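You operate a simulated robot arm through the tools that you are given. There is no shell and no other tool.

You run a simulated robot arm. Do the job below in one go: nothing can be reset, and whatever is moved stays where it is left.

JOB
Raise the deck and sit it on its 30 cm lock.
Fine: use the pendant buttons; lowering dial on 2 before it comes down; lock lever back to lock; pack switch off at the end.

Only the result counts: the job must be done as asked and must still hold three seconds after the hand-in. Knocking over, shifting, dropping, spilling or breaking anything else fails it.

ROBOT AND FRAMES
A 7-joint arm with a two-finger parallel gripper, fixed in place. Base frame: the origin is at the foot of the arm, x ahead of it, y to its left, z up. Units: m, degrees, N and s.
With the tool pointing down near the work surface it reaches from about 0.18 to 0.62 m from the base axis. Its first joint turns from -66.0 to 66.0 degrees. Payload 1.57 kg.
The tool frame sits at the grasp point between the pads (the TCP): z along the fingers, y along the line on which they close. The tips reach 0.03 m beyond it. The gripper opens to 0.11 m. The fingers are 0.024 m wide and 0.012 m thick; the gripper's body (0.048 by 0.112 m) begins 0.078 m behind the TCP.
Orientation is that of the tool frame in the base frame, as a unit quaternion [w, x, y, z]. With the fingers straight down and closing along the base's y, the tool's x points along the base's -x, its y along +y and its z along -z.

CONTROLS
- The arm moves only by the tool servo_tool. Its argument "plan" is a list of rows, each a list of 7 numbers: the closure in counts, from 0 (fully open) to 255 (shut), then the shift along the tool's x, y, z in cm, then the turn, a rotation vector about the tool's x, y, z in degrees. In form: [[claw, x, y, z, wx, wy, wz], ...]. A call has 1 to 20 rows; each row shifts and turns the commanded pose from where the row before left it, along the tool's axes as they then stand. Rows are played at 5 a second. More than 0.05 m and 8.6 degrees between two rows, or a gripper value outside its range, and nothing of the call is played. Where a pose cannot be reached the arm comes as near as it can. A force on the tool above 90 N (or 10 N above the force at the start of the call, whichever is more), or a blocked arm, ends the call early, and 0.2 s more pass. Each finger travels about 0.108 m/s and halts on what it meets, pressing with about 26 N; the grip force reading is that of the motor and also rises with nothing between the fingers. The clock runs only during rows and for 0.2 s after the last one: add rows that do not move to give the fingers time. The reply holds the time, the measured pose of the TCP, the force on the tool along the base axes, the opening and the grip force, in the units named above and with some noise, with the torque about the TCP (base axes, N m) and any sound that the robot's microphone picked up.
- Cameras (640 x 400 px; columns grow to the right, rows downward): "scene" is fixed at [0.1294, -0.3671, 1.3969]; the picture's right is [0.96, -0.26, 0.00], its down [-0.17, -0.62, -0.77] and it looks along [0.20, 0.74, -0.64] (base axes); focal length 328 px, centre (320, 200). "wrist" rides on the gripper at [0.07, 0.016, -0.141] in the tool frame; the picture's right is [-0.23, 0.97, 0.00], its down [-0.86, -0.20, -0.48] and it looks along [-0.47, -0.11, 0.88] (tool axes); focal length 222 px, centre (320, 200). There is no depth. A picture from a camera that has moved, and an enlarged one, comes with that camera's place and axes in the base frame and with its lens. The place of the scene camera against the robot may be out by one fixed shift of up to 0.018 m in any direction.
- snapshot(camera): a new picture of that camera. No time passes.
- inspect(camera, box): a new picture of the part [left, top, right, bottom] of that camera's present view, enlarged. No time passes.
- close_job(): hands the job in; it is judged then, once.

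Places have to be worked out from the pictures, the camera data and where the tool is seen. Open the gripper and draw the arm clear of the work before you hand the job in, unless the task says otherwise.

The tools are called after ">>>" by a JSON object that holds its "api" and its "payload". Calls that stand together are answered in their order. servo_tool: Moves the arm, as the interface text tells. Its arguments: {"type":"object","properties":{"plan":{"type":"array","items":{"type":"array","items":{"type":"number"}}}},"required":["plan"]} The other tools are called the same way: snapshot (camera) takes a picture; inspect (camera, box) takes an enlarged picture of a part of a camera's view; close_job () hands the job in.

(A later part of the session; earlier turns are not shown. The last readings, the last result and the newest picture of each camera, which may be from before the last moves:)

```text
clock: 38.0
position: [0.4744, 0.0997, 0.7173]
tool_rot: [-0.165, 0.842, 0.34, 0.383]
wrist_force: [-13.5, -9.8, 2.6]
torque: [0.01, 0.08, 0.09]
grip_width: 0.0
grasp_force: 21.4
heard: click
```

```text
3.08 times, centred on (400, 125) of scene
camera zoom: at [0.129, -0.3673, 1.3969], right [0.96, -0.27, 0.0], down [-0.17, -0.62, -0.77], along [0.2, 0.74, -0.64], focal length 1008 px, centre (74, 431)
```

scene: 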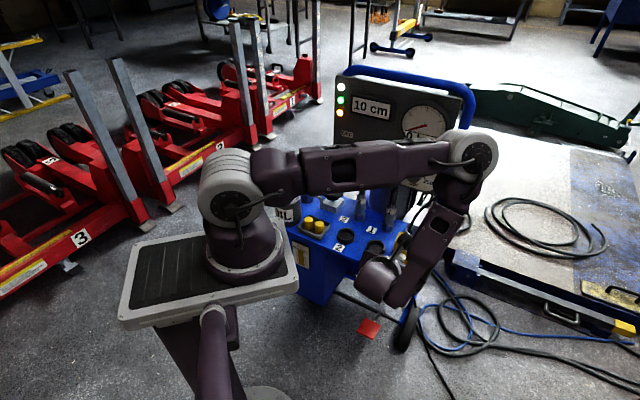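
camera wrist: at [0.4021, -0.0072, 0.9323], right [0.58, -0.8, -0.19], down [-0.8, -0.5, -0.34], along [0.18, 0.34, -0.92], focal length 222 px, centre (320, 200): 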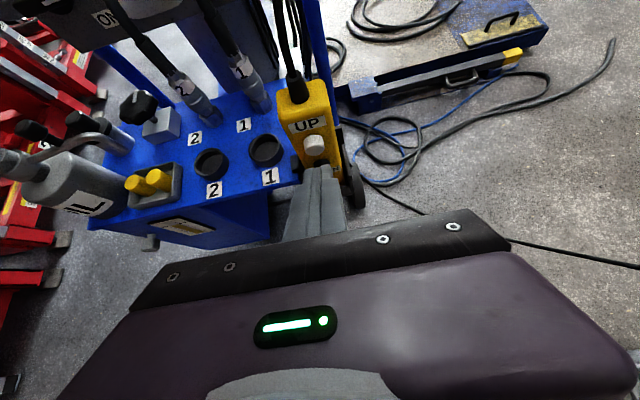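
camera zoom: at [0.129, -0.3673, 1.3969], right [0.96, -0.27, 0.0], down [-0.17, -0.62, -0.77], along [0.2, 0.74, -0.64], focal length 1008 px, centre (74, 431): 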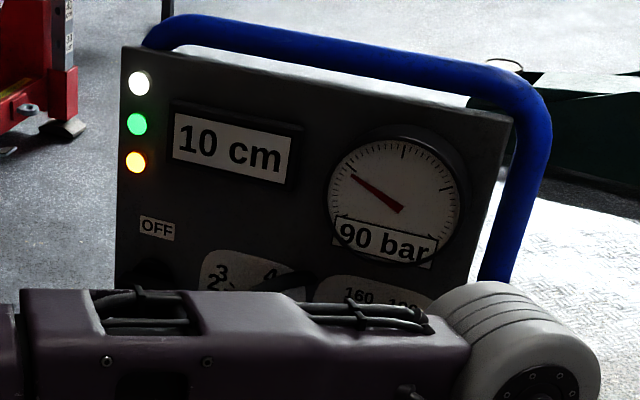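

Click heard and pressure rising to 90 bar: UP is pressed. Holding, watching the display.

>>> {"api": "servo_tool", "payload": {"plan": [[255, 0, 0, 0, 0, 0, 0], [255, 0, 0, 0, 0, 0, 0], [255, 0, 0, 0, 0, 0, 0], [255, 0, 0, 0, 0, 0, 0], [255, 0, 0, 0, 0, 0, 0]]}}

>>> {"api": "inspect", "payload": {"camera": "scene", "box": [320, 60, 480, 190]}}

>>> {"api": "snapshot", "payload": {"camera": "scene"}}

```text
clock: 39.2
position: [0.4744, 0.1001, 0.7184]
tool_rot: [-0.165, 0.842, 0.341, 0.384]
wrist_force: [-16.0, -11.3, -7.2]
torque: [-0.24, 0.37, 0.09]
grip_width: 0.0
grasp_force: 21.1
```

```text
3.08 times, centred on (400, 125) of scene
camera zoom: at [0.1291, -0.3673, 1.3969], right [0.96, -0.26, 0.0], down [-0.17, -0.62, -0.77], along [0.2, 0.74, -0.64], focal length 1008 px, centre (74, 431)
```

zoom: 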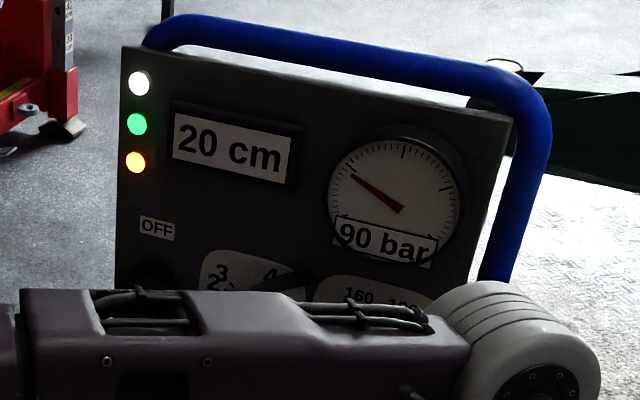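

```text
taken
```

scene: 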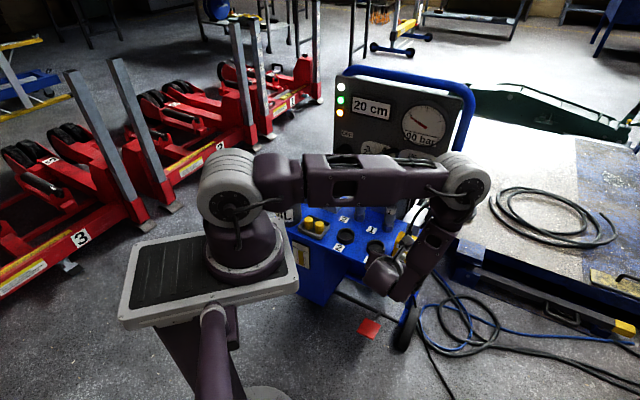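

Deck at 20 cm and climbing about 8 cm/s. Continue in shorter holds.

>>> {"api": "servo_tool", "payload": {"plan": [[255, 0, 0, 0, 0, 0, 0], [255, 0, 0, 0, 0, 0, 0], [255, 0, 0, 0, 0, 0, 0]]}}

>>> {"api": "inspect", "payload": {"camera": "scene", "box": [320, 60, 480, 190]}}

```text
clock: 40.0
position: [0.4756, 0.099, 0.7172]
tool_rot: [-0.165, 0.842, 0.34, 0.385]
wrist_force: [-16.7, -12.9, -6.7]
torque: [-0.31, 0.33, 0.08]
grip_width: 0.0001
grasp_force: 21.0
```

```text
3.08 times, centred on (400, 125) of scene
camera zoom: at [0.1291, -0.3673, 1.3969], right [0.96, -0.26, 0.0], down [-0.17, -0.62, -0.77], along [0.2, 0.74, -0.64], focal length 1008 px, centre (74, 431)
```

zoom: 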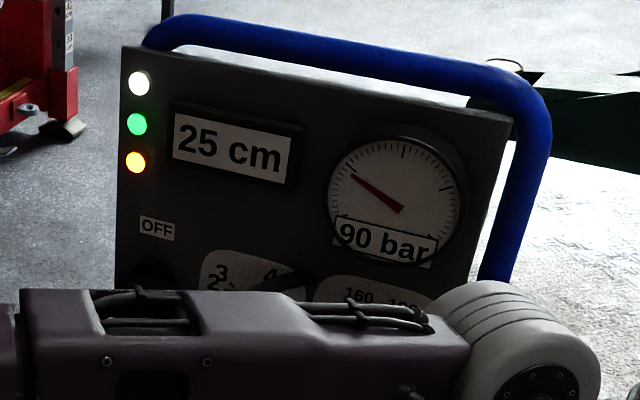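

25 cm. Hold about 1.3 s more, then retract, aiming for about 33 cm.

>>> {"api": "servo_tool", "payload": {"plan": [[255, 0, 0, 0, 0, 0, 0], [255, 0, 0, 0, 0, 0, 0], [255, 0, 0, 0, 0, 0, 0], [255, 0, 0, 0, 0, 0, 0], [255, 0, 0, 0, 0, 0, 0], [255, 0, 0, 0, 0, 0, 0], [255, -0.96, 0, -1.14, 0, 0, 0], [255, -0.96, 0, -1.14, 0, 0, 0]]}}

>>> {"api": "inspect", "payload": {"camera": "scene", "box": [320, 60, 480, 190]}}

>>> {"api": "snapshot", "payload": {"camera": "scene"}}

```text
clock: 41.8
position: [0.4546, 0.0796, 0.7198]
tool_rot: [-0.164, 0.841, 0.34, 0.387]
wrist_force: [-0.4, 0.3, -0.2]
torque: [0.0, 0.02, -0.03]
grip_width: 0.0002
grasp_force: 21.2
```

```text
3.08 times, centred on (400, 125) of scene
camera zoom: at [0.1294, -0.3671, 1.3969], right [0.96, -0.26, 0.0], down [-0.17, -0.62, -0.77], along [0.2, 0.74, -0.64], focal length 1008 px, centre (74, 431)
```

zoom: 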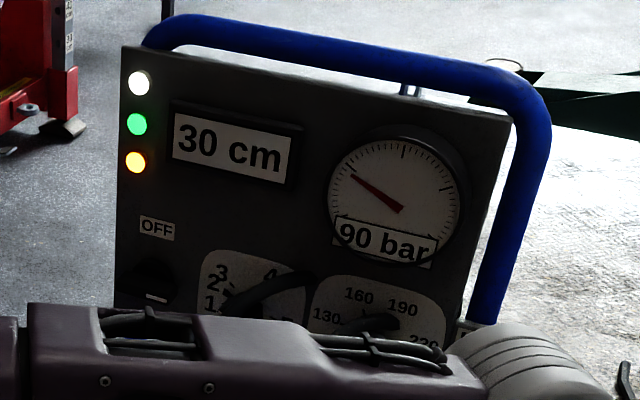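

```text
taken
```

scene: 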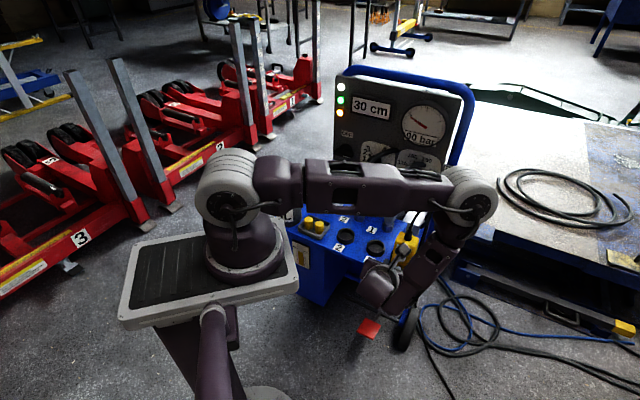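

Display shows 30 (it seems to round to 5 cm), so the deck may be only just above 30. I'll give one short extra press to be safely above the 30 cm lock.

>>> {"api": "servo_tool", "payload": {"plan": [[255, 0.96, 0, 1.14, 0, 0, 0], [255, 0.96, 0, 1.14, 0, 0, 0], [255, 0, 0, 0, 0, 0, 0], [255, -0.96, 0, -1.14, 0, 0, 0], [255, -0.96, 0, -1.14, 0, 0, 0]]}}

>>> {"api": "inspect", "payload": {"camera": "scene", "box": [320, 60, 480, 190]}}

>>> {"api": "inspect", "payload": {"camera": "scene", "box": [440, 140, 640, 340]}}

```text
clock: 43.0
position: [0.4548, 0.0795, 0.7195]
tool_rot: [-0.166, 0.841, 0.342, 0.386]
wrist_force: [-0.4, 0.1, 0.3]
torque: [0.02, 0.03, 0.0]
grip_width: 0.0
grasp_force: 21.1
heard: click
```

```text
3.08 times, centred on (400, 125) of scene
camera zoom: at [0.1294, -0.3671, 1.3969], right [0.96, -0.26, 0.0], down [-0.17, -0.62, -0.77], along [0.2, 0.74, -0.64], focal length 1008 px, centre (74, 431)
```

zoom: 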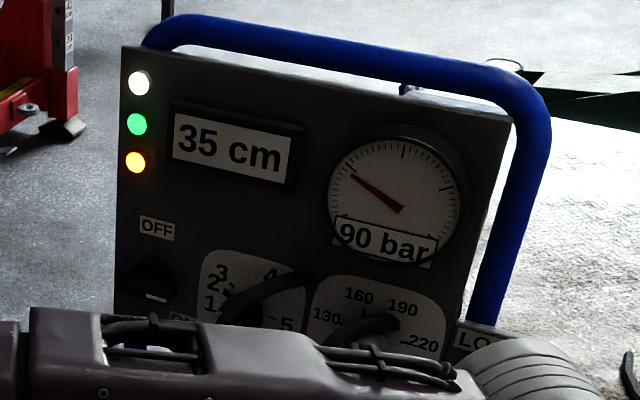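

```text
2.00 times, centred on (540, 240) of scene
camera zoom: at [0.1294, -0.3671, 1.3969], right [0.96, -0.26, 0.0], down [-0.17, -0.62, -0.77], along [0.2, 0.74, -0.64], focal length 655 px, centre (-120, 120)
```

zoom: 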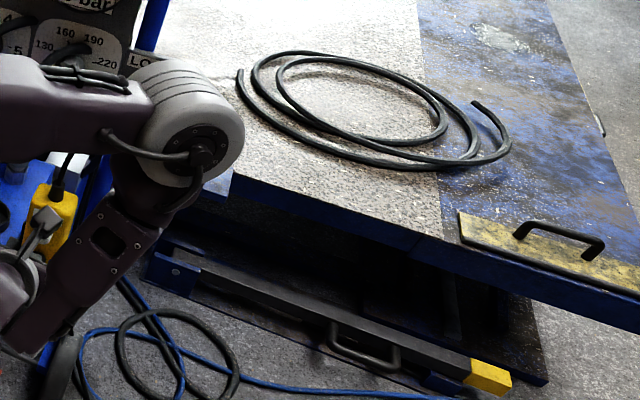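

Display 35: deck is above the 30 cm lock. Now the lock lever (pivot n'≈0.665, z≈0.823; end n'≈0.504, e'≈0.326, z≈0.859). I'll back away upward, roll the jaw so the fingers lie above and below the lever, and open it.

>>> {"api": "servo_tool", "payload": {"plan": [[255, 0, 0, -2.5, 0, 0, 0], [255, 3.76, 1.08, -1.9, 0, 0, 0], [255, 3.76, 1.08, -1.9, 0, 0, 0], [200, 3.76, 1.08, -1.9, 0, 0, 0], [120, 3.76, 1.08, -1.9, 0, 0, 0], [46, 3.76, 1.08, -1.9, 0, 5, 0], [46, 0, 0, 0, 0, 0, 8.5], [46, 0, 0, 0, 0, 0, 8.5], [46, 0, 0, 0, 0, 0, 8.5], [46, 0, 0, 0, 0, 0, 8.5], [46, 0, 0, 0, 0, 0, 8.5], [46, 0, 0, 0, 0, 0, 8.5], [46, 0, 0, 0, 0, 0, 8.5], [46, 0, 0, 0, 0, 0, 8.5], [46, 0, 0, 0, 0, 0, 8.5], [46, 0, 0, 0, 0, 0, 8.5], [46, 0, 0, 0, 0, 0, 5]]}}

>>> {"api": "snapshot", "payload": {"camera": "wrist"}}

>>> {"api": "snapshot", "payload": {"camera": "scene"}}

```text
clock: 46.6
position: [0.5177, 0.0594, 0.9386]
tool_rot: [-0.426, 0.818, -0.348, 0.17]
wrist_force: [-0.1, -0.7, -0.3]
torque: [-0.03, 0.0, -0.01]
grip_width: 0.0903
grasp_force: 0.1
```

```text
taken
camera wrist: at [0.4782, -0.0791, 1.0064], right [-0.57, -0.22, -0.79], down [-0.79, 0.41, 0.46], along [0.23, 0.88, -0.41], focal length 222 px, centre (320, 200)
```

wrist: 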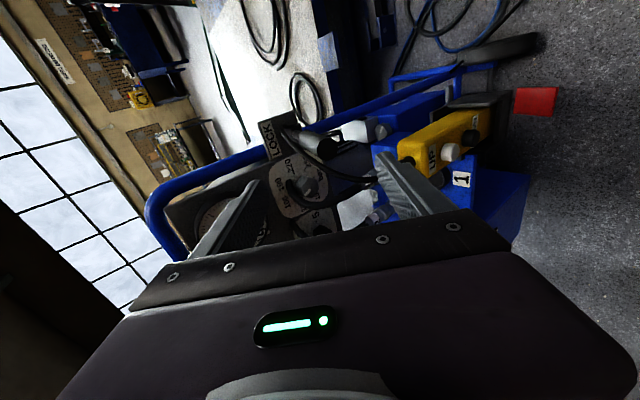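

```text
taken
```

scene: 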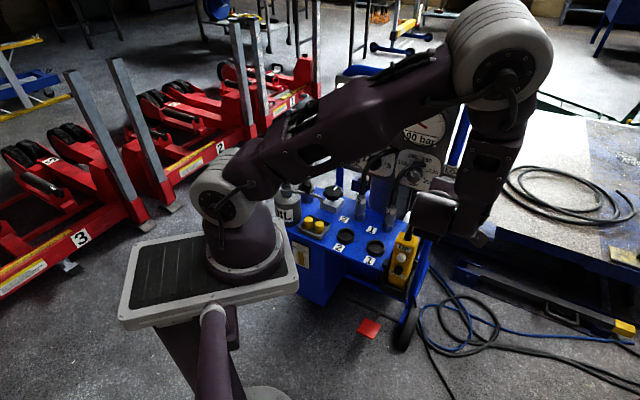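

>>> {"api": "inspect", "payload": {"camera": "wrist", "box": [240, 90, 420, 230]}}

>>> {"api": "inspect", "payload": {"camera": "scene", "box": [320, 70, 480, 190]}}

```text
2.86 times, centred on (330, 160) of wrist
camera zoom: at [0.4782, -0.0791, 1.0064], right [-0.57, -0.22, -0.79], down [-0.79, 0.41, 0.46], along [0.23, 0.88, -0.41], focal length 635 px, centre (291, 314)
```

zoom: 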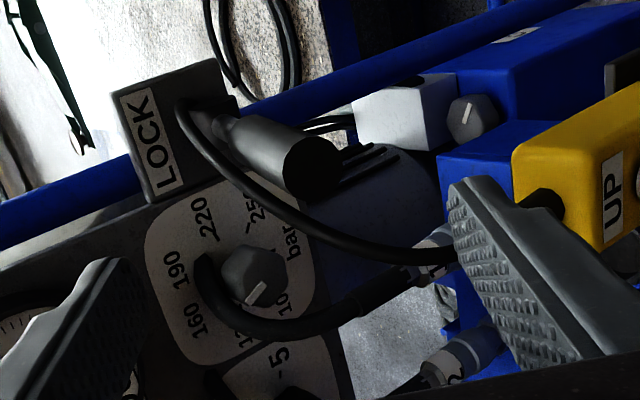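

```text
3.33 times, centred on (400, 130) of scene
camera zoom: at [0.1294, -0.3671, 1.3969], right [0.96, -0.26, 0.0], down [-0.17, -0.62, -0.77], along [0.2, 0.74, -0.64], focal length 1092 px, centre (53, 433)
```

zoom: 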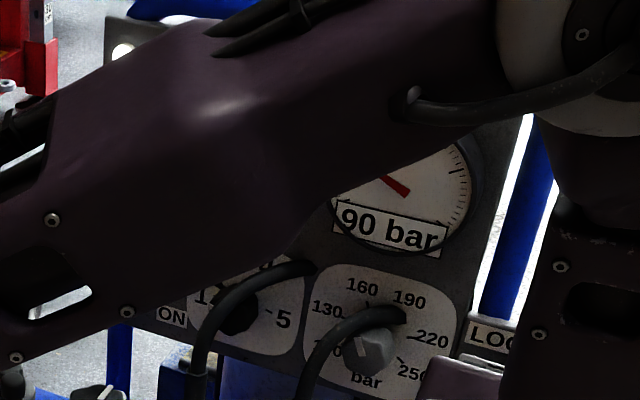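

Lever located again consistent with my estimate. I'll pitch the tool to -20°, narrow the jaw to 6 cm, and line up in front of the lever end.

>>> {"api": "servo_tool", "payload": {"plan": [[80, 0, 0, 0, 7.6, 0, 0], [116, 0, 0, 0, 7.6, 0, 0], [116, -0.25, 2.9, 2.5, 0, 0, 0], [116, -0.25, 2.9, 2.5, 0, 0, 0]]}}

>>> {"api": "snapshot", "payload": {"camera": "wrist"}}

>>> {"api": "snapshot", "payload": {"camera": "scene"}}

```text
clock: 47.6
position: [0.5352, 0.0807, 0.8665]
tool_rot: [-0.531, 0.754, -0.321, 0.216]
wrist_force: [0.1, -0.1, 0.7]
torque: [0.02, 0.03, -0.03]
grip_width: 0.06
grasp_force: 0.1
```

```text
taken
camera wrist: at [0.4855, -0.0663, 0.9002], right [-0.41, -0.06, -0.91], down [-0.87, 0.34, 0.36], along [0.29, 0.94, -0.19], focal length 222 px, centre (320, 200)
```

wrist: 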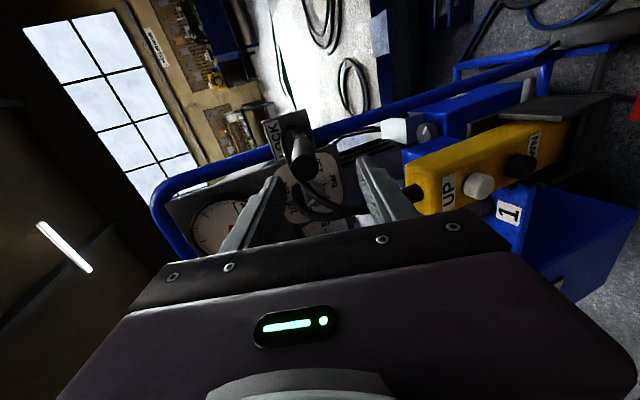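

```text
taken
```

scene: 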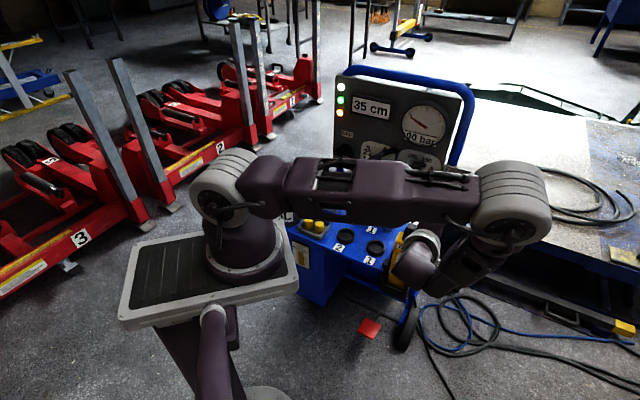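

>>> {"api": "inspect", "payload": {"camera": "wrist", "box": [240, 90, 400, 210]}}

>>> {"api": "inspect", "payload": {"camera": "wrist", "box": [390, 100, 590, 240]}}

```text
3.33 times, centred on (320, 150) of wrist
camera zoom: at [0.4855, -0.0663, 0.9002], right [-0.41, -0.06, -0.91], down [-0.87, 0.34, 0.36], along [0.29, 0.94, -0.19], focal length 740 px, centre (320, 367)
```

zoom: 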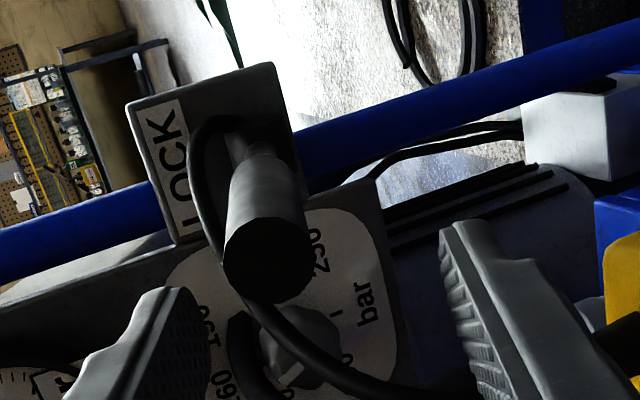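

```text
2.86 times, centred on (490, 170) of wrist
camera zoom: at [0.4855, -0.0663, 0.9002], right [-0.41, -0.06, -0.91], down [-0.87, 0.34, 0.36], along [0.29, 0.94, -0.19], focal length 635 px, centre (-166, 286)
```

zoom: 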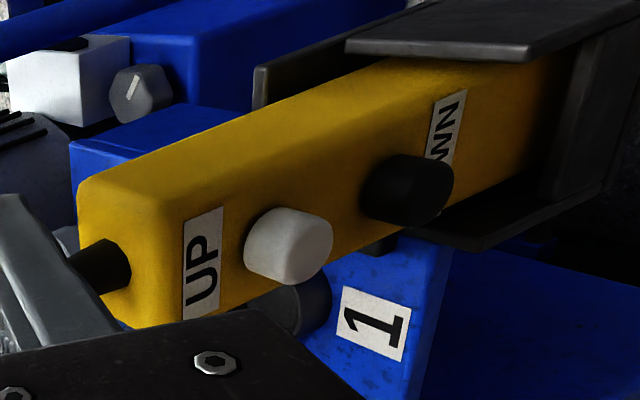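

Lever end measured at n'≈0.506, e'≈0.326, z≈0.860, between the two fingers' heights. Also DOWN is at z≈0.654, UP at 0.710. Advancing so the fingers straddle the lever end.

>>> {"api": "servo_tool", "payload": {"plan": [[116, -0.1, -1.05, 2.9, 0, 0, 0], [116, -0.1, -1.05, 2.9, 0, 0, 0], [116, -0.1, -1.05, 2.9, 0, 0, 0]]}}

>>> {"api": "snapshot", "payload": {"camera": "wrist"}}

>>> {"api": "inspect", "payload": {"camera": "wrist", "box": [240, 90, 400, 210]}}

>>> {"api": "inspect", "payload": {"camera": "scene", "box": [380, 140, 540, 260]}}

```text
clock: 48.4
position: [0.5968, 0.1487, 0.8669]
tool_rot: [-0.53, 0.755, -0.321, 0.215]
wrist_force: [0.3, 0.1, 0.5]
torque: [0.02, 0.02, -0.04]
grip_width: 0.06
grasp_force: 0.0
```

```text
taken
camera wrist: at [0.5476, 0.0017, 0.9003], right [-0.41, -0.06, -0.91], down [-0.87, 0.34, 0.37], along [0.29, 0.94, -0.19], focal length 222 px, centre (320, 200)
```

wrist: 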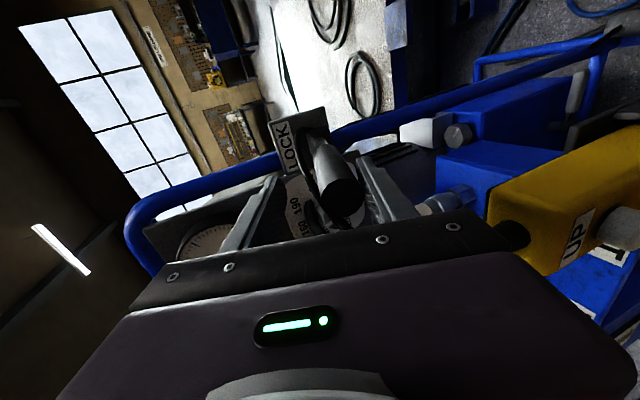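

```text
3.33 times, centred on (320, 150) of wrist
camera zoom: at [0.5476, 0.0017, 0.9003], right [-0.41, -0.06, -0.91], down [-0.87, 0.34, 0.37], along [0.29, 0.94, -0.19], focal length 740 px, centre (320, 367)
```

zoom: 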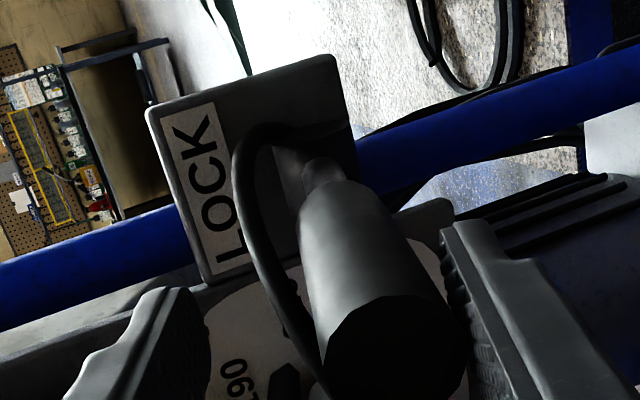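

```text
3.33 times, centred on (460, 200) of scene
camera zoom: at [0.1293, -0.3671, 1.3969], right [0.96, -0.27, 0.0], down [-0.17, -0.62, -0.77], along [0.2, 0.74, -0.64], focal length 1092 px, centre (-147, 200)
```

zoom: 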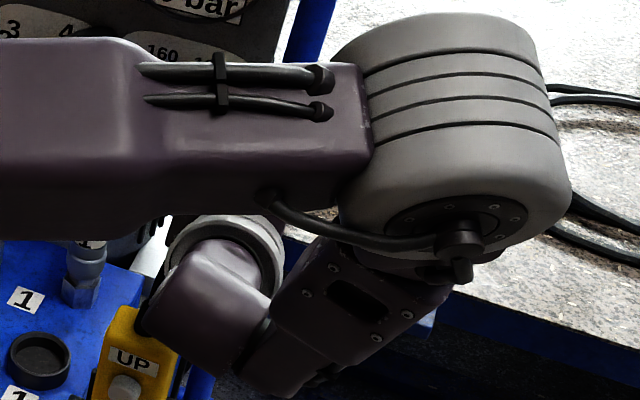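

Lever is straddled, no contact. Trying to raise it: about 12° along its arc, watching forces and the lamps.

>>> {"api": "servo_tool", "payload": {"plan": [[116, 0, -0.6, -0.1, 0, 0, 0], [116, 0, -1.5, 0, -6, 0, 0], [116, 0, -1.5, 0, -6, 0, 0]]}}

>>> {"api": "inspect", "payload": {"camera": "wrist", "box": [240, 70, 400, 210]}}

>>> {"api": "snapshot", "payload": {"camera": "scene"}}

```text
clock: 49.2
position: [0.6076, 0.1605, 0.8997]
tool_rot: [-0.447, 0.806, -0.343, 0.18]
wrist_force: [-1.2, -1.6, -2.9]
torque: [-0.02, -0.03, -0.01]
grip_width: 0.0619
grasp_force: 1.7
```

```text
2.86 times, centred on (320, 140) of wrist
camera zoom: at [0.5648, 0.019, 0.9604], right [-0.54, -0.19, -0.82], down [-0.81, 0.4, 0.44], along [0.24, 0.9, -0.37], focal length 635 px, centre (320, 371)
```

zoom: 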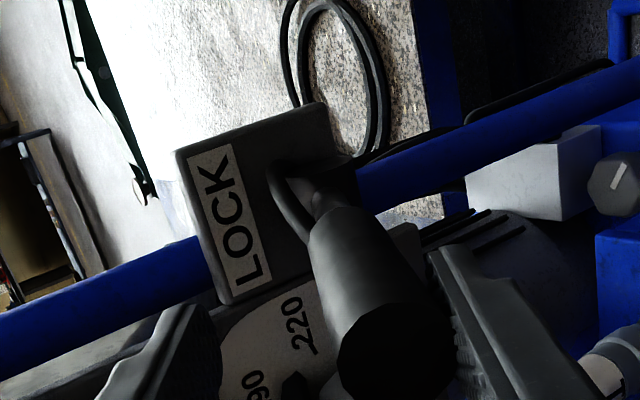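

```text
taken
```

scene: 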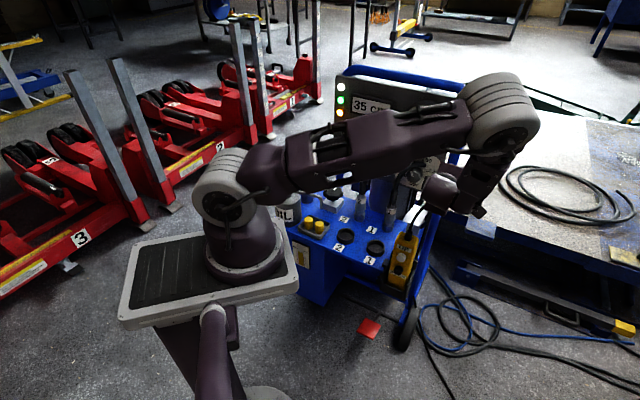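

The lever rises easily. Continuing along the arc by 32°.

>>> {"api": "servo_tool", "payload": {"plan": [[116, 0, -2.06, 0.14, -8, 0, 0], [116, 0, -2.06, 0.14, -8, 0, 0], [116, 0, -2.06, 0.14, -8, 0, 0], [116, 0, -2.06, 0.14, -8, 0, 0]]}}

>>> {"api": "snapshot", "payload": {"camera": "wrist"}}

>>> {"api": "inspect", "payload": {"camera": "wrist", "box": [240, 70, 400, 210]}}

>>> {"api": "snapshot", "payload": {"camera": "scene"}}

```text
clock: 50.2
position: [0.6487, 0.2024, 0.9559]
tool_rot: [-0.209, 0.899, -0.378, 0.08]
wrist_force: [-0.9, -0.2, 0.2]
torque: [0.01, 0.04, 0.02]
grip_width: 0.0606
grasp_force: 0.7
```

```text
taken
camera wrist: at [0.6446, 0.097, 1.0757], right [-0.79, -0.45, -0.42], down [-0.61, 0.58, 0.53], along [0.01, 0.68, -0.74], focal length 222 px, centre (320, 200)
```

wrist: 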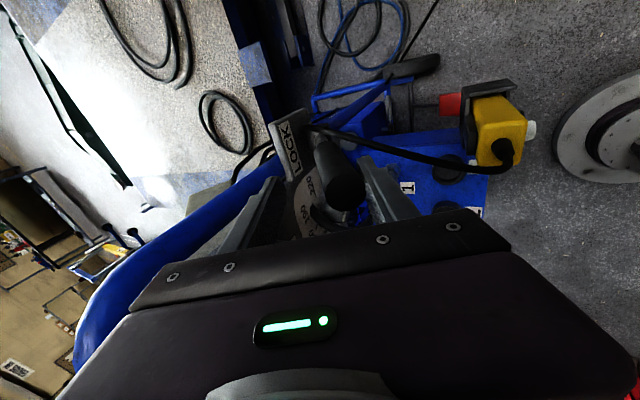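

```text
2.86 times, centred on (320, 140) of wrist
camera zoom: at [0.6446, 0.097, 1.0757], right [-0.79, -0.45, -0.42], down [-0.61, 0.58, 0.53], along [0.01, 0.68, -0.74], focal length 635 px, centre (320, 371)
```

zoom: 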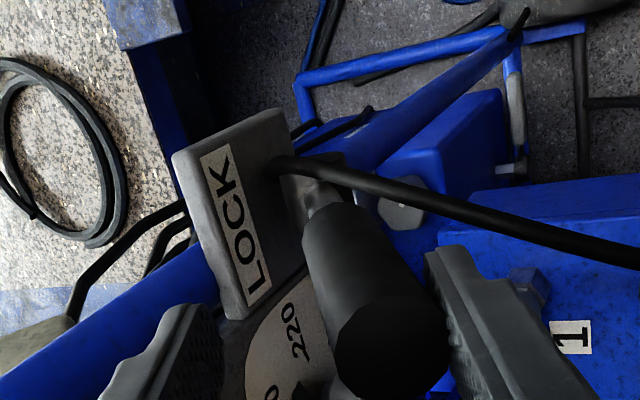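

```text
taken
```

scene: 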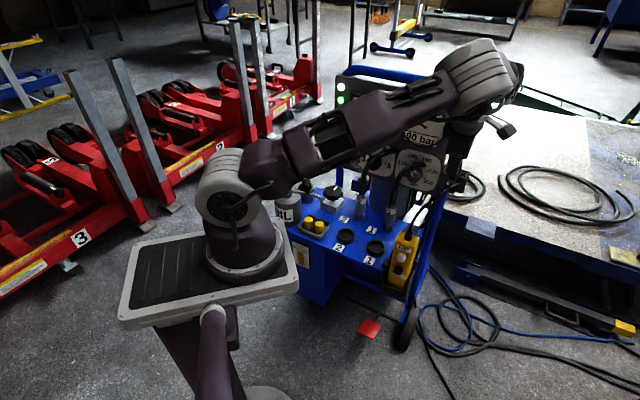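

>>> {"api": "inspect", "payload": {"camera": "scene", "box": [320, 70, 400, 130]}}

>>> {"api": "servo_tool", "payload": {"plan": [[116, 0, -2.06, 0.14, -8, 0, 0], [116, 0, -2.06, 0.14, -8, 0, 0]]}}

>>> {"api": "inspect", "payload": {"camera": "wrist", "box": [240, 70, 400, 210]}}

>>> {"api": "inspect", "payload": {"camera": "scene", "box": [320, 50, 520, 190]}}

```text
6.67 times, centred on (360, 100) of scene
camera zoom: at [0.1293, -0.3672, 1.3969], right [0.96, -0.27, 0.0], down [-0.17, -0.62, -0.77], along [0.2, 0.74, -0.64], focal length 2184 px, centre (53, 867)
```

zoom: 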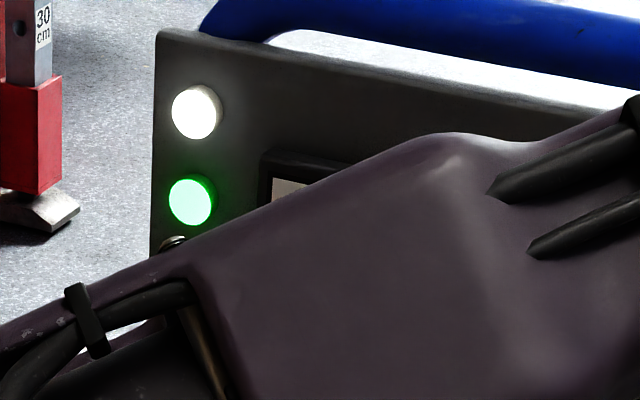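

```text
clock: 50.8
position: [0.6778, 0.2233, 0.9628]
tool_rot: [-0.094, 0.917, -0.387, 0.032]
wrist_force: [-8.4, -4.3, -4.8]
torque: [0.09, -0.02, -0.07]
grip_width: 0.0682
grasp_force: 4.3
out of reach, approached as far as the arm can: row 2
```

```text
2.86 times, centred on (320, 140) of wrist
camera zoom: at [0.6965, 0.1413, 1.0986], right [-0.84, -0.5, -0.19], down [-0.52, 0.68, 0.52], along [-0.14, 0.54, -0.83], focal length 635 px, centre (320, 371)
```

zoom: 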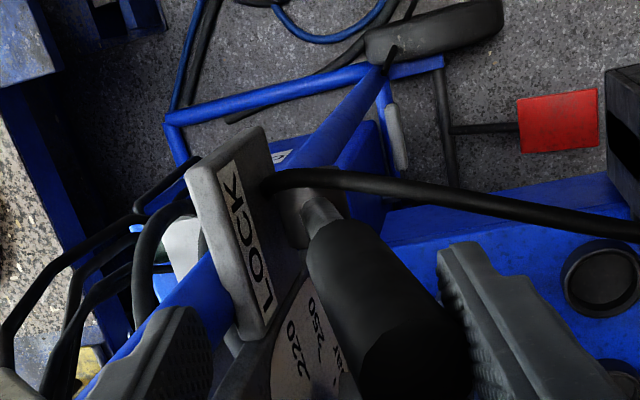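

```text
2.86 times, centred on (420, 120) of scene
camera zoom: at [0.1292, -0.3673, 1.3969], right [0.96, -0.27, 0.0], down [-0.17, -0.62, -0.77], along [0.2, 0.74, -0.64], focal length 936 px, centre (34, 429)
```

zoom: 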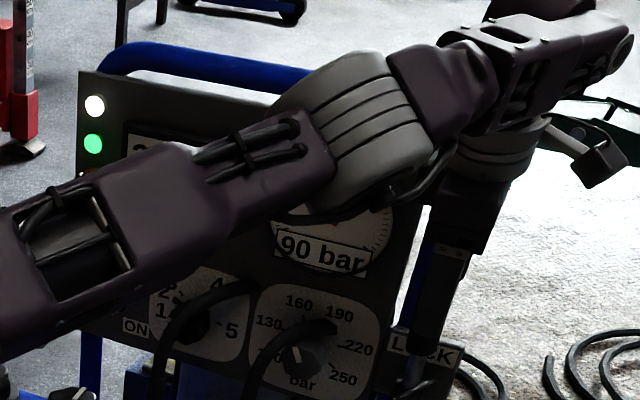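

Lever is nearly upright (about 75°) and now resists, probably its stop. I'll relax the push slightly, withdraw upward along the lever, and look at the lever and lamps.

>>> {"api": "servo_tool", "payload": {"plan": [[110, 0, 0.8, 0, 0, 0, 0], [100, 0, 0.3, -2.5, 0, 0, 0], [100, 0, 0, -3, 0, 0, 0], [100, 0, 0, -3, 0, 0, 0]]}}

>>> {"api": "snapshot", "payload": {"camera": "wrist"}}

>>> {"api": "snapshot", "payload": {"camera": "scene"}}

```text
clock: 51.8
position: [0.6624, 0.2039, 1.0465]
tool_rot: [-0.082, 0.919, -0.385, 0.026]
wrist_force: [0.7, -0.4, -0.1]
torque: [-0.04, -0.01, -0.02]
grip_width: 0.0669
grasp_force: 0.0
```

```text
taken
camera wrist: at [0.684, 0.124, 1.1824], right [-0.85, -0.51, -0.16], down [-0.51, 0.69, 0.52], along [-0.15, 0.52, -0.84], focal length 222 px, centre (320, 200)
```

wrist: 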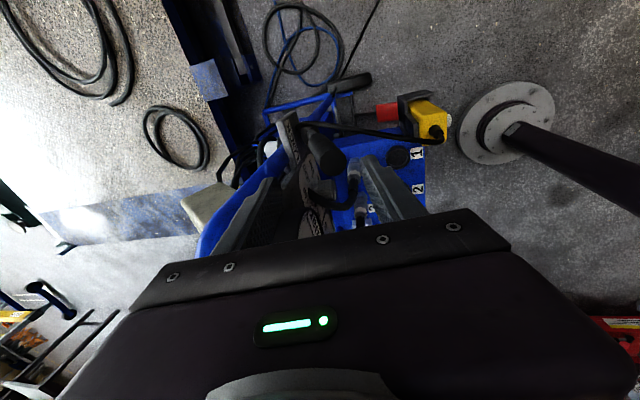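

```text
taken
```

scene: 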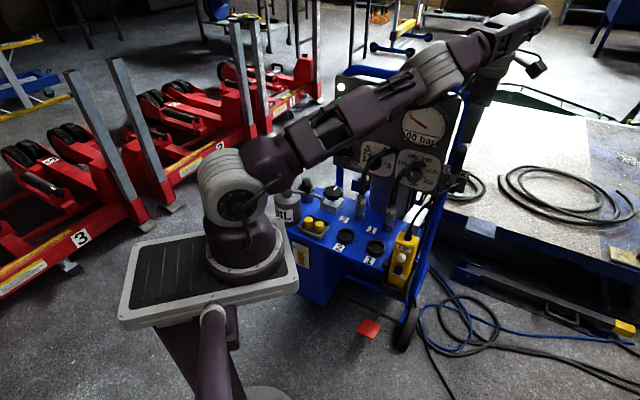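

>>> {"api": "servo_tool", "payload": {"plan": [[100, 0, 0, -2, 0, 0, 0], [100, 0, 4.5, 0, 0, 0, 0], [100, 0, 4.5, 0, 4, 0, 0], [100, 0, 4.5, 0, 8, 0, 0], [100, 0, 4.5, 0, 8, 0, 0], [100, 0, 0, 0, 8, 0, 0]]}}

>>> {"api": "snapshot", "payload": {"camera": "wrist"}}

>>> {"api": "snapshot", "payload": {"camera": "scene"}}

>>> {"api": "inspect", "payload": {"camera": "scene", "box": [320, 60, 480, 190]}}

```text
clock: 53.2
position: [0.535, 0.0798, 1.0242]
tool_rot: [-0.302, 0.871, -0.368, 0.119]
wrist_force: [-0.3, -0.3, -0.7]
torque: [0.0, 0.02, 0.02]
grip_width: 0.067
grasp_force: 0.1
```

```text
taken
camera wrist: at [0.5134, -0.0415, 1.1245], right [-0.71, -0.37, -0.59], down [-0.69, 0.51, 0.51], along [0.11, 0.78, -0.62], focal length 222 px, centre (320, 200)
```

wrist: 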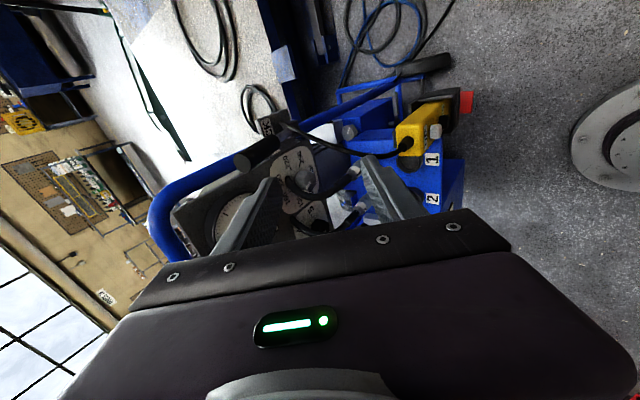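

```text
taken
```

scene: 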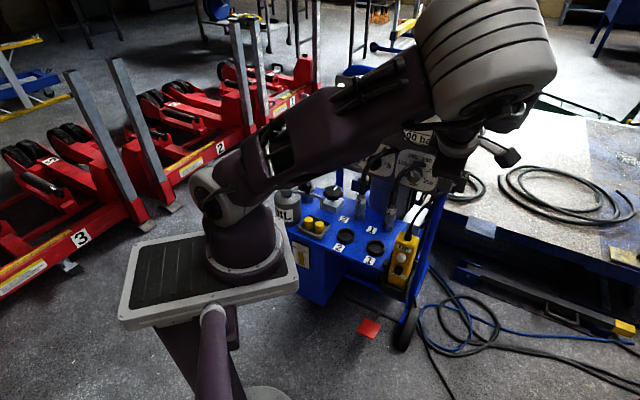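

```text
3.08 times, centred on (400, 125) of scene
camera zoom: at [0.1293, -0.3671, 1.3969], right [0.96, -0.26, 0.0], down [-0.17, -0.62, -0.77], along [0.2, 0.74, -0.64], focal length 1008 px, centre (74, 431)
```

zoom: 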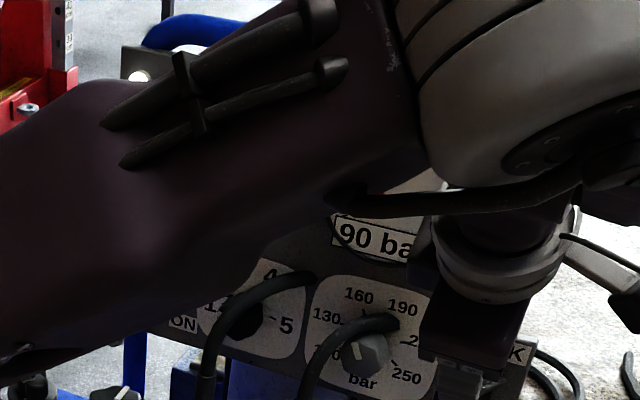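

>>> {"api": "inspect", "payload": {"camera": "wrist", "box": [180, 80, 360, 220]}}

```text
2.86 times, centred on (270, 150) of wrist
camera zoom: at [0.5134, -0.0415, 1.1245], right [-0.71, -0.37, -0.59], down [-0.69, 0.51, 0.51], along [0.11, 0.78, -0.62], focal length 635 px, centre (463, 343)
```

zoom: 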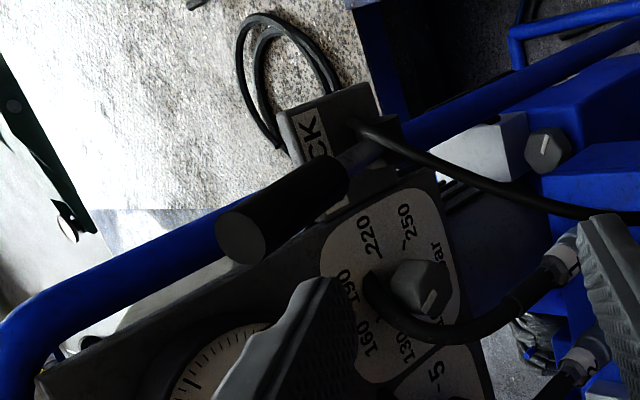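

The lever stands upright in front of the LOCK label and stays. I'll swing back toward the pendant, close the jaw, and check the lamps from the scene camera.

>>> {"api": "servo_tool", "payload": {"plan": [[160, 0, 0, 0, 6, 0, 0], [200, 0, 0, 0, 6, 0, 0], [255, -1.45, 3.5, -0.3, 0, 0, 0], [255, -1.45, 3.5, -0.3, 0, 0, 0], [255, -1.45, 3.5, -0.3, 0, 0, 0], [255, -1.45, 3.5, -0.3, 0, 0, 0]]}}

>>> {"api": "snapshot", "payload": {"camera": "scene"}}

>>> {"api": "snapshot", "payload": {"camera": "wrist"}}

```text
clock: 54.6
position: [0.4227, 0.0525, 0.9261]
tool_rot: [-0.391, 0.835, -0.353, 0.156]
wrist_force: [0.0, 0.3, 0.1]
torque: [0.0, -0.05, -0.02]
grip_width: 0.0
grasp_force: 21.3
```

```text
taken
```

scene: 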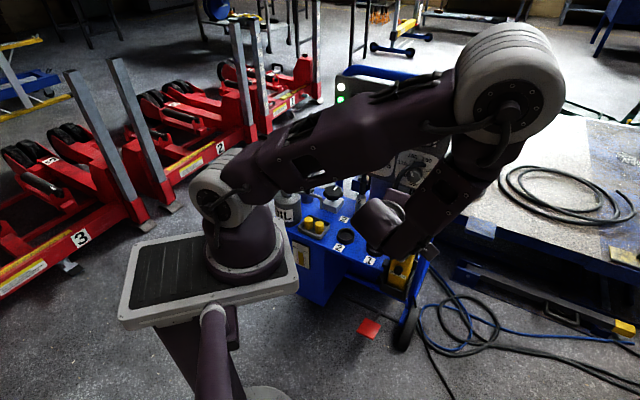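

```text
taken
camera wrist: at [0.3873, -0.0813, 1.0042], right [-0.62, -0.27, -0.74], down [-0.76, 0.44, 0.47], along [0.2, 0.86, -0.48], focal length 222 px, centre (320, 200)
```

wrist: 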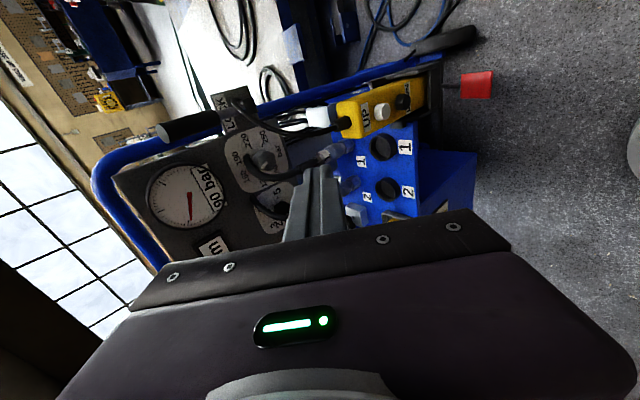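

>>> {"api": "servo_tool", "payload": {"plan": [[255, 0.06, 2.87, 3.28, 0, 0, 0], [255, 0.06, 2.87, 3.28, 0, 0, 0], [255, 0.06, 2.87, 3.28, 0, 0, 0], [255, 0.06, 2.87, 3.28, 0, 0, 0], [255, 0.06, 2.87, 3.28, 0, 0, 0], [255, 0.06, 2.87, 3.28, 0, 0, 0]]}}

>>> {"api": "snapshot", "payload": {"camera": "scene"}}

>>> {"api": "inspect", "payload": {"camera": "scene", "box": [320, 60, 480, 190]}}

>>> {"api": "snapshot", "payload": {"camera": "wrist"}}

```text
clock: 56.0
position: [0.4496, 0.0791, 0.6642]
tool_rot: [-0.39, 0.835, -0.354, 0.156]
wrist_force: [-0.2, -0.3, -0.4]
torque: [0.01, -0.03, -0.02]
grip_width: 0.0
grasp_force: 21.0
```

```text
taken
```

scene: 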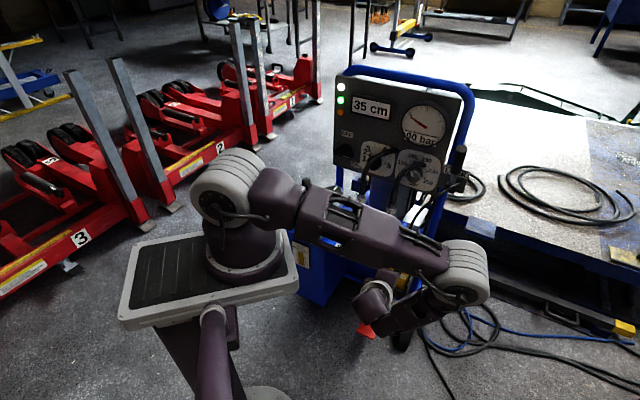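

```text
3.08 times, centred on (400, 125) of scene
camera zoom: at [0.1294, -0.3671, 1.3969], right [0.96, -0.26, 0.0], down [-0.17, -0.62, -0.77], along [0.2, 0.74, -0.64], focal length 1008 px, centre (74, 431)
```

zoom: 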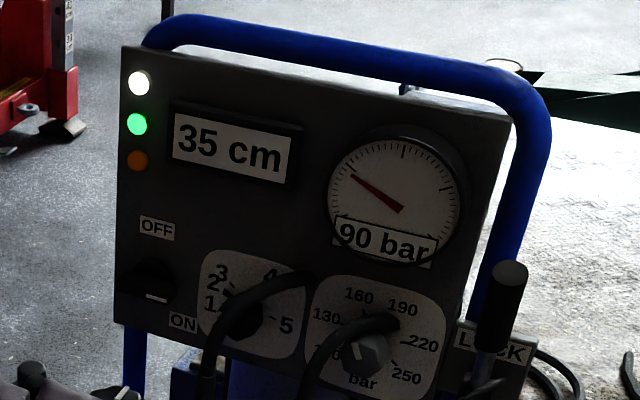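

```text
taken
camera wrist: at [0.414, -0.0541, 0.7434], right [-0.62, -0.27, -0.74], down [-0.76, 0.44, 0.47], along [0.2, 0.86, -0.48], focal length 222 px, centre (320, 200)
```

wrist: 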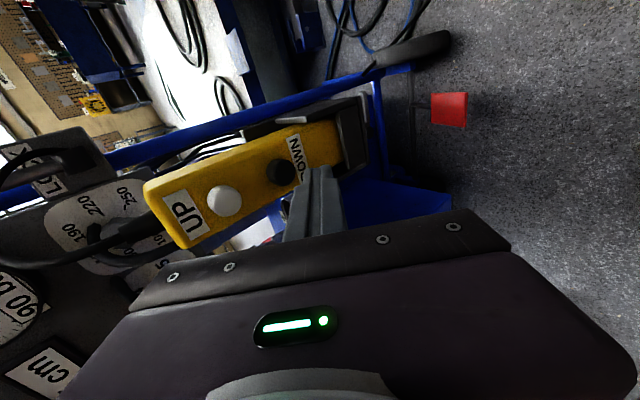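

Amber lamp is now out: the lock is engaged. Display 35 cm, dial at 2. Now checking tip alignment with the DOWN button.

>>> {"api": "inspect", "payload": {"camera": "wrist", "box": [180, 110, 380, 240]}}

>>> {"api": "inspect", "payload": {"camera": "scene", "box": [440, 150, 640, 330]}}

```text
3.08 times, centred on (280, 175) of wrist
camera zoom: at [0.414, -0.0541, 0.7434], right [-0.62, -0.27, -0.74], down [-0.76, 0.44, 0.47], along [0.2, 0.86, -0.48], focal length 684 px, centre (443, 277)
```

zoom: 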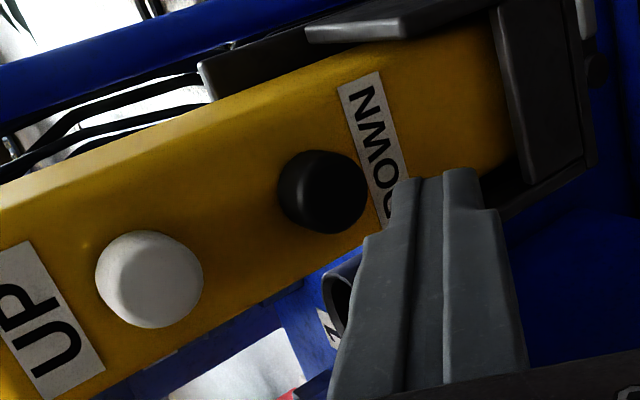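

```text
2.22 times, centred on (540, 240) of scene
camera zoom: at [0.1294, -0.3671, 1.3969], right [0.96, -0.26, 0.0], down [-0.17, -0.62, -0.77], along [0.2, 0.74, -0.64], focal length 728 px, centre (-169, 111)
```

zoom: 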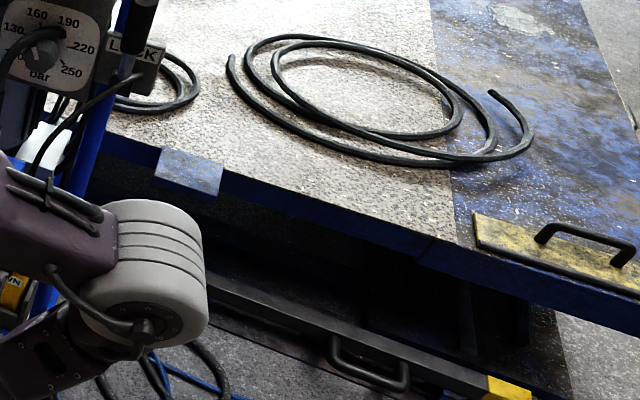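

Tip edge is level with DOWN (z≈0.655) and 3 cm in front. Pressing DOWN.

>>> {"api": "servo_tool", "payload": {"plan": [[255, 0.15, -0.85, 0.75, 0, 0, 0], [255, 0.1, -0.72, 0.86, 0, 0, 0], [255, 0, -0.6, 0.72, 0, 0, 0]]}}

>>> {"api": "inspect", "payload": {"camera": "wrist", "box": [180, 110, 380, 240]}}

>>> {"api": "inspect", "payload": {"camera": "scene", "box": [320, 60, 480, 190]}}

```text
clock: 56.8
position: [0.4732, 0.1011, 0.6677]
tool_rot: [-0.39, 0.836, -0.354, 0.156]
wrist_force: [-3.0, -2.0, -0.8]
torque: [-0.03, 0.08, 0.04]
grip_width: 0.0002
grasp_force: 21.2
heard: click
```

```text
3.08 times, centred on (280, 175) of wrist
camera zoom: at [0.438, -0.0333, 0.7465], right [-0.62, -0.27, -0.74], down [-0.76, 0.44, 0.48], along [0.2, 0.86, -0.48], focal length 684 px, centre (443, 277)
```

zoom: 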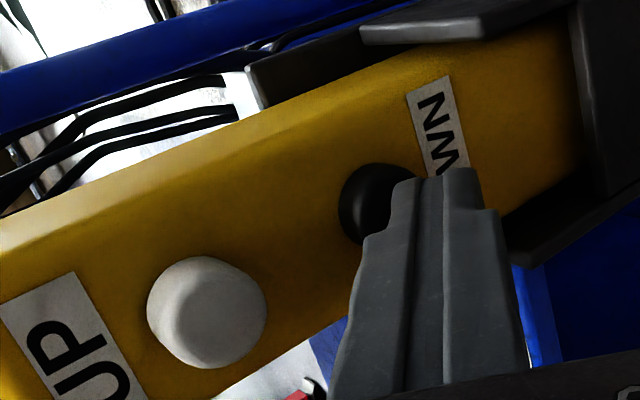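

```text
3.08 times, centred on (400, 125) of scene
camera zoom: at [0.1293, -0.3672, 1.3969], right [0.96, -0.26, 0.0], down [-0.17, -0.62, -0.77], along [0.2, 0.74, -0.64], focal length 1008 px, centre (74, 431)
```

zoom: 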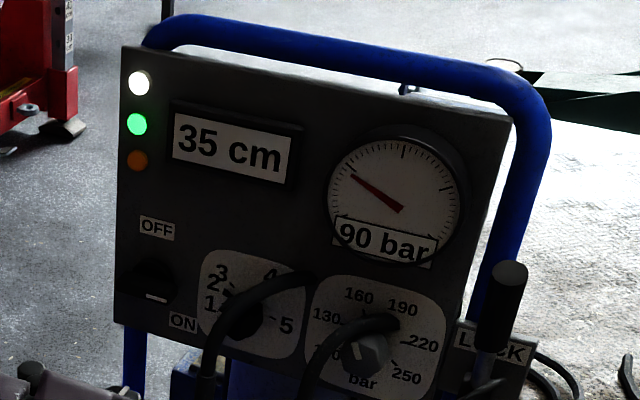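

Click heard. Press a touch firmer and hold, watching height and pressure.

>>> {"api": "servo_tool", "payload": {"plan": [[255, 0, -0.2, 0.24, 0, 0, 0], [255, 0, 0, 0, 0, 0, 0], [255, 0, 0, 0, 0, 0, 0], [255, 0, 0, 0, 0, 0, 0], [255, 0, 0, 0, 0, 0, 0]]}}

>>> {"api": "inspect", "payload": {"camera": "scene", "box": [320, 60, 480, 190]}}

```text
clock: 58.0
position: [0.4759, 0.1013, 0.6687]
tool_rot: [-0.39, 0.835, -0.354, 0.156]
wrist_force: [-14.5, -13.2, -2.0]
torque: [-0.21, 0.26, 0.03]
grip_width: 0.0004
grasp_force: 21.1
```

```text
3.08 times, centred on (400, 125) of scene
camera zoom: at [0.1291, -0.3673, 1.3969], right [0.96, -0.26, 0.0], down [-0.17, -0.62, -0.77], along [0.2, 0.74, -0.64], focal length 1008 px, centre (74, 431)
```

zoom: 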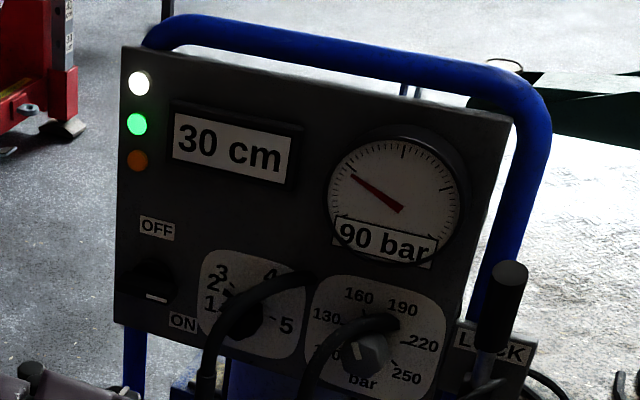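

Lowering; display 30 but pressure still 90 bar, so not yet resting. Keep holding.

>>> {"api": "servo_tool", "payload": {"plan": [[255, 0, 0, 0, 0, 0, 0], [255, 0, 0, 0, 0, 0, 0], [255, 0, 0, 0, 0, 0, 0]]}}

>>> {"api": "inspect", "payload": {"camera": "scene", "box": [320, 60, 480, 190]}}

```text
clock: 58.8
position: [0.4754, 0.1019, 0.6686]
tool_rot: [-0.391, 0.835, -0.354, 0.156]
wrist_force: [-14.9, -15.4, -0.1]
torque: [-0.17, 0.16, -0.04]
grip_width: 0.0002
grasp_force: 21.2
```

```text
3.08 times, centred on (400, 125) of scene
camera zoom: at [0.1291, -0.3674, 1.3969], right [0.96, -0.26, 0.0], down [-0.17, -0.62, -0.77], along [0.2, 0.74, -0.64], focal length 1008 px, centre (74, 431)
```

zoom: 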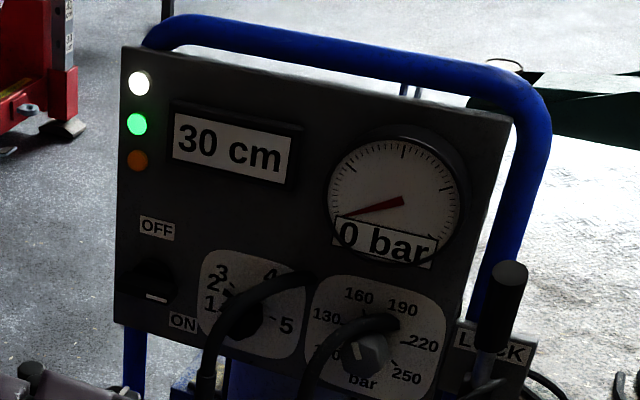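

Pressure 0 bar, 30 cm: the deck sits on its lock. Releasing DOWN and lifting the hand clear.

>>> {"api": "servo_tool", "payload": {"plan": [[255, 0, 1.3, -1.53, 0, 0, 0], [255, 0, 1.3, -1.53, 0, 0, 0], [255, 0, -2.87, -3.0, 0, 0, 0], [255, 0, -2.87, -3.0, 0, 0, 0], [255, 0, -2.87, -3.0, 0, 0, 0], [255, -1, -2.87, -3.0, 0, 0, 0], [255, -2, -2.87, -2.5, 0, 0, 0], [255, -2, -2.5, -2.0, 0, 0, 0]]}}

>>> {"api": "snapshot", "payload": {"camera": "scene"}}

>>> {"api": "inspect", "payload": {"camera": "scene", "box": [320, 60, 480, 190]}}

```text
clock: 60.6
position: [0.4163, 0.081, 0.875]
tool_rot: [-0.391, 0.835, -0.354, 0.156]
wrist_force: [-0.3, 0.2, -1.1]
torque: [0.05, 0.02, -0.02]
grip_width: 0.0
grasp_force: 21.9
out of reach, approached as far as the arm can: row 8
```

```text
taken
```

scene: 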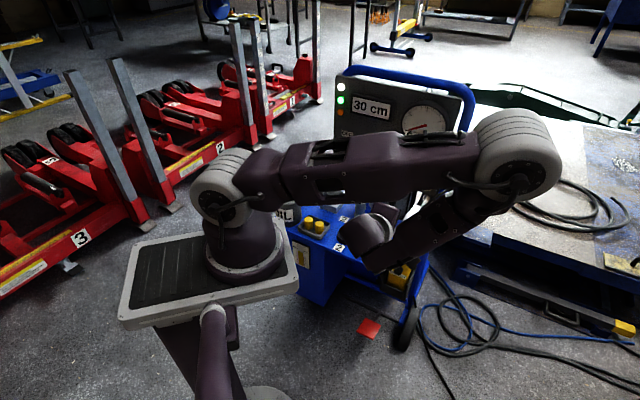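

```text
3.08 times, centred on (400, 125) of scene
camera zoom: at [0.1294, -0.3671, 1.3969], right [0.96, -0.26, 0.0], down [-0.17, -0.62, -0.77], along [0.2, 0.74, -0.64], focal length 1008 px, centre (74, 431)
```

zoom: 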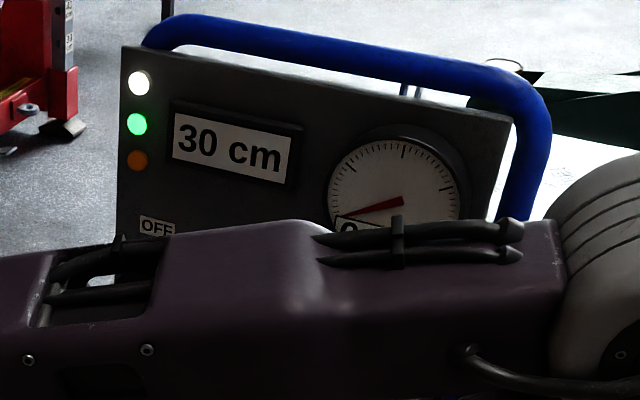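

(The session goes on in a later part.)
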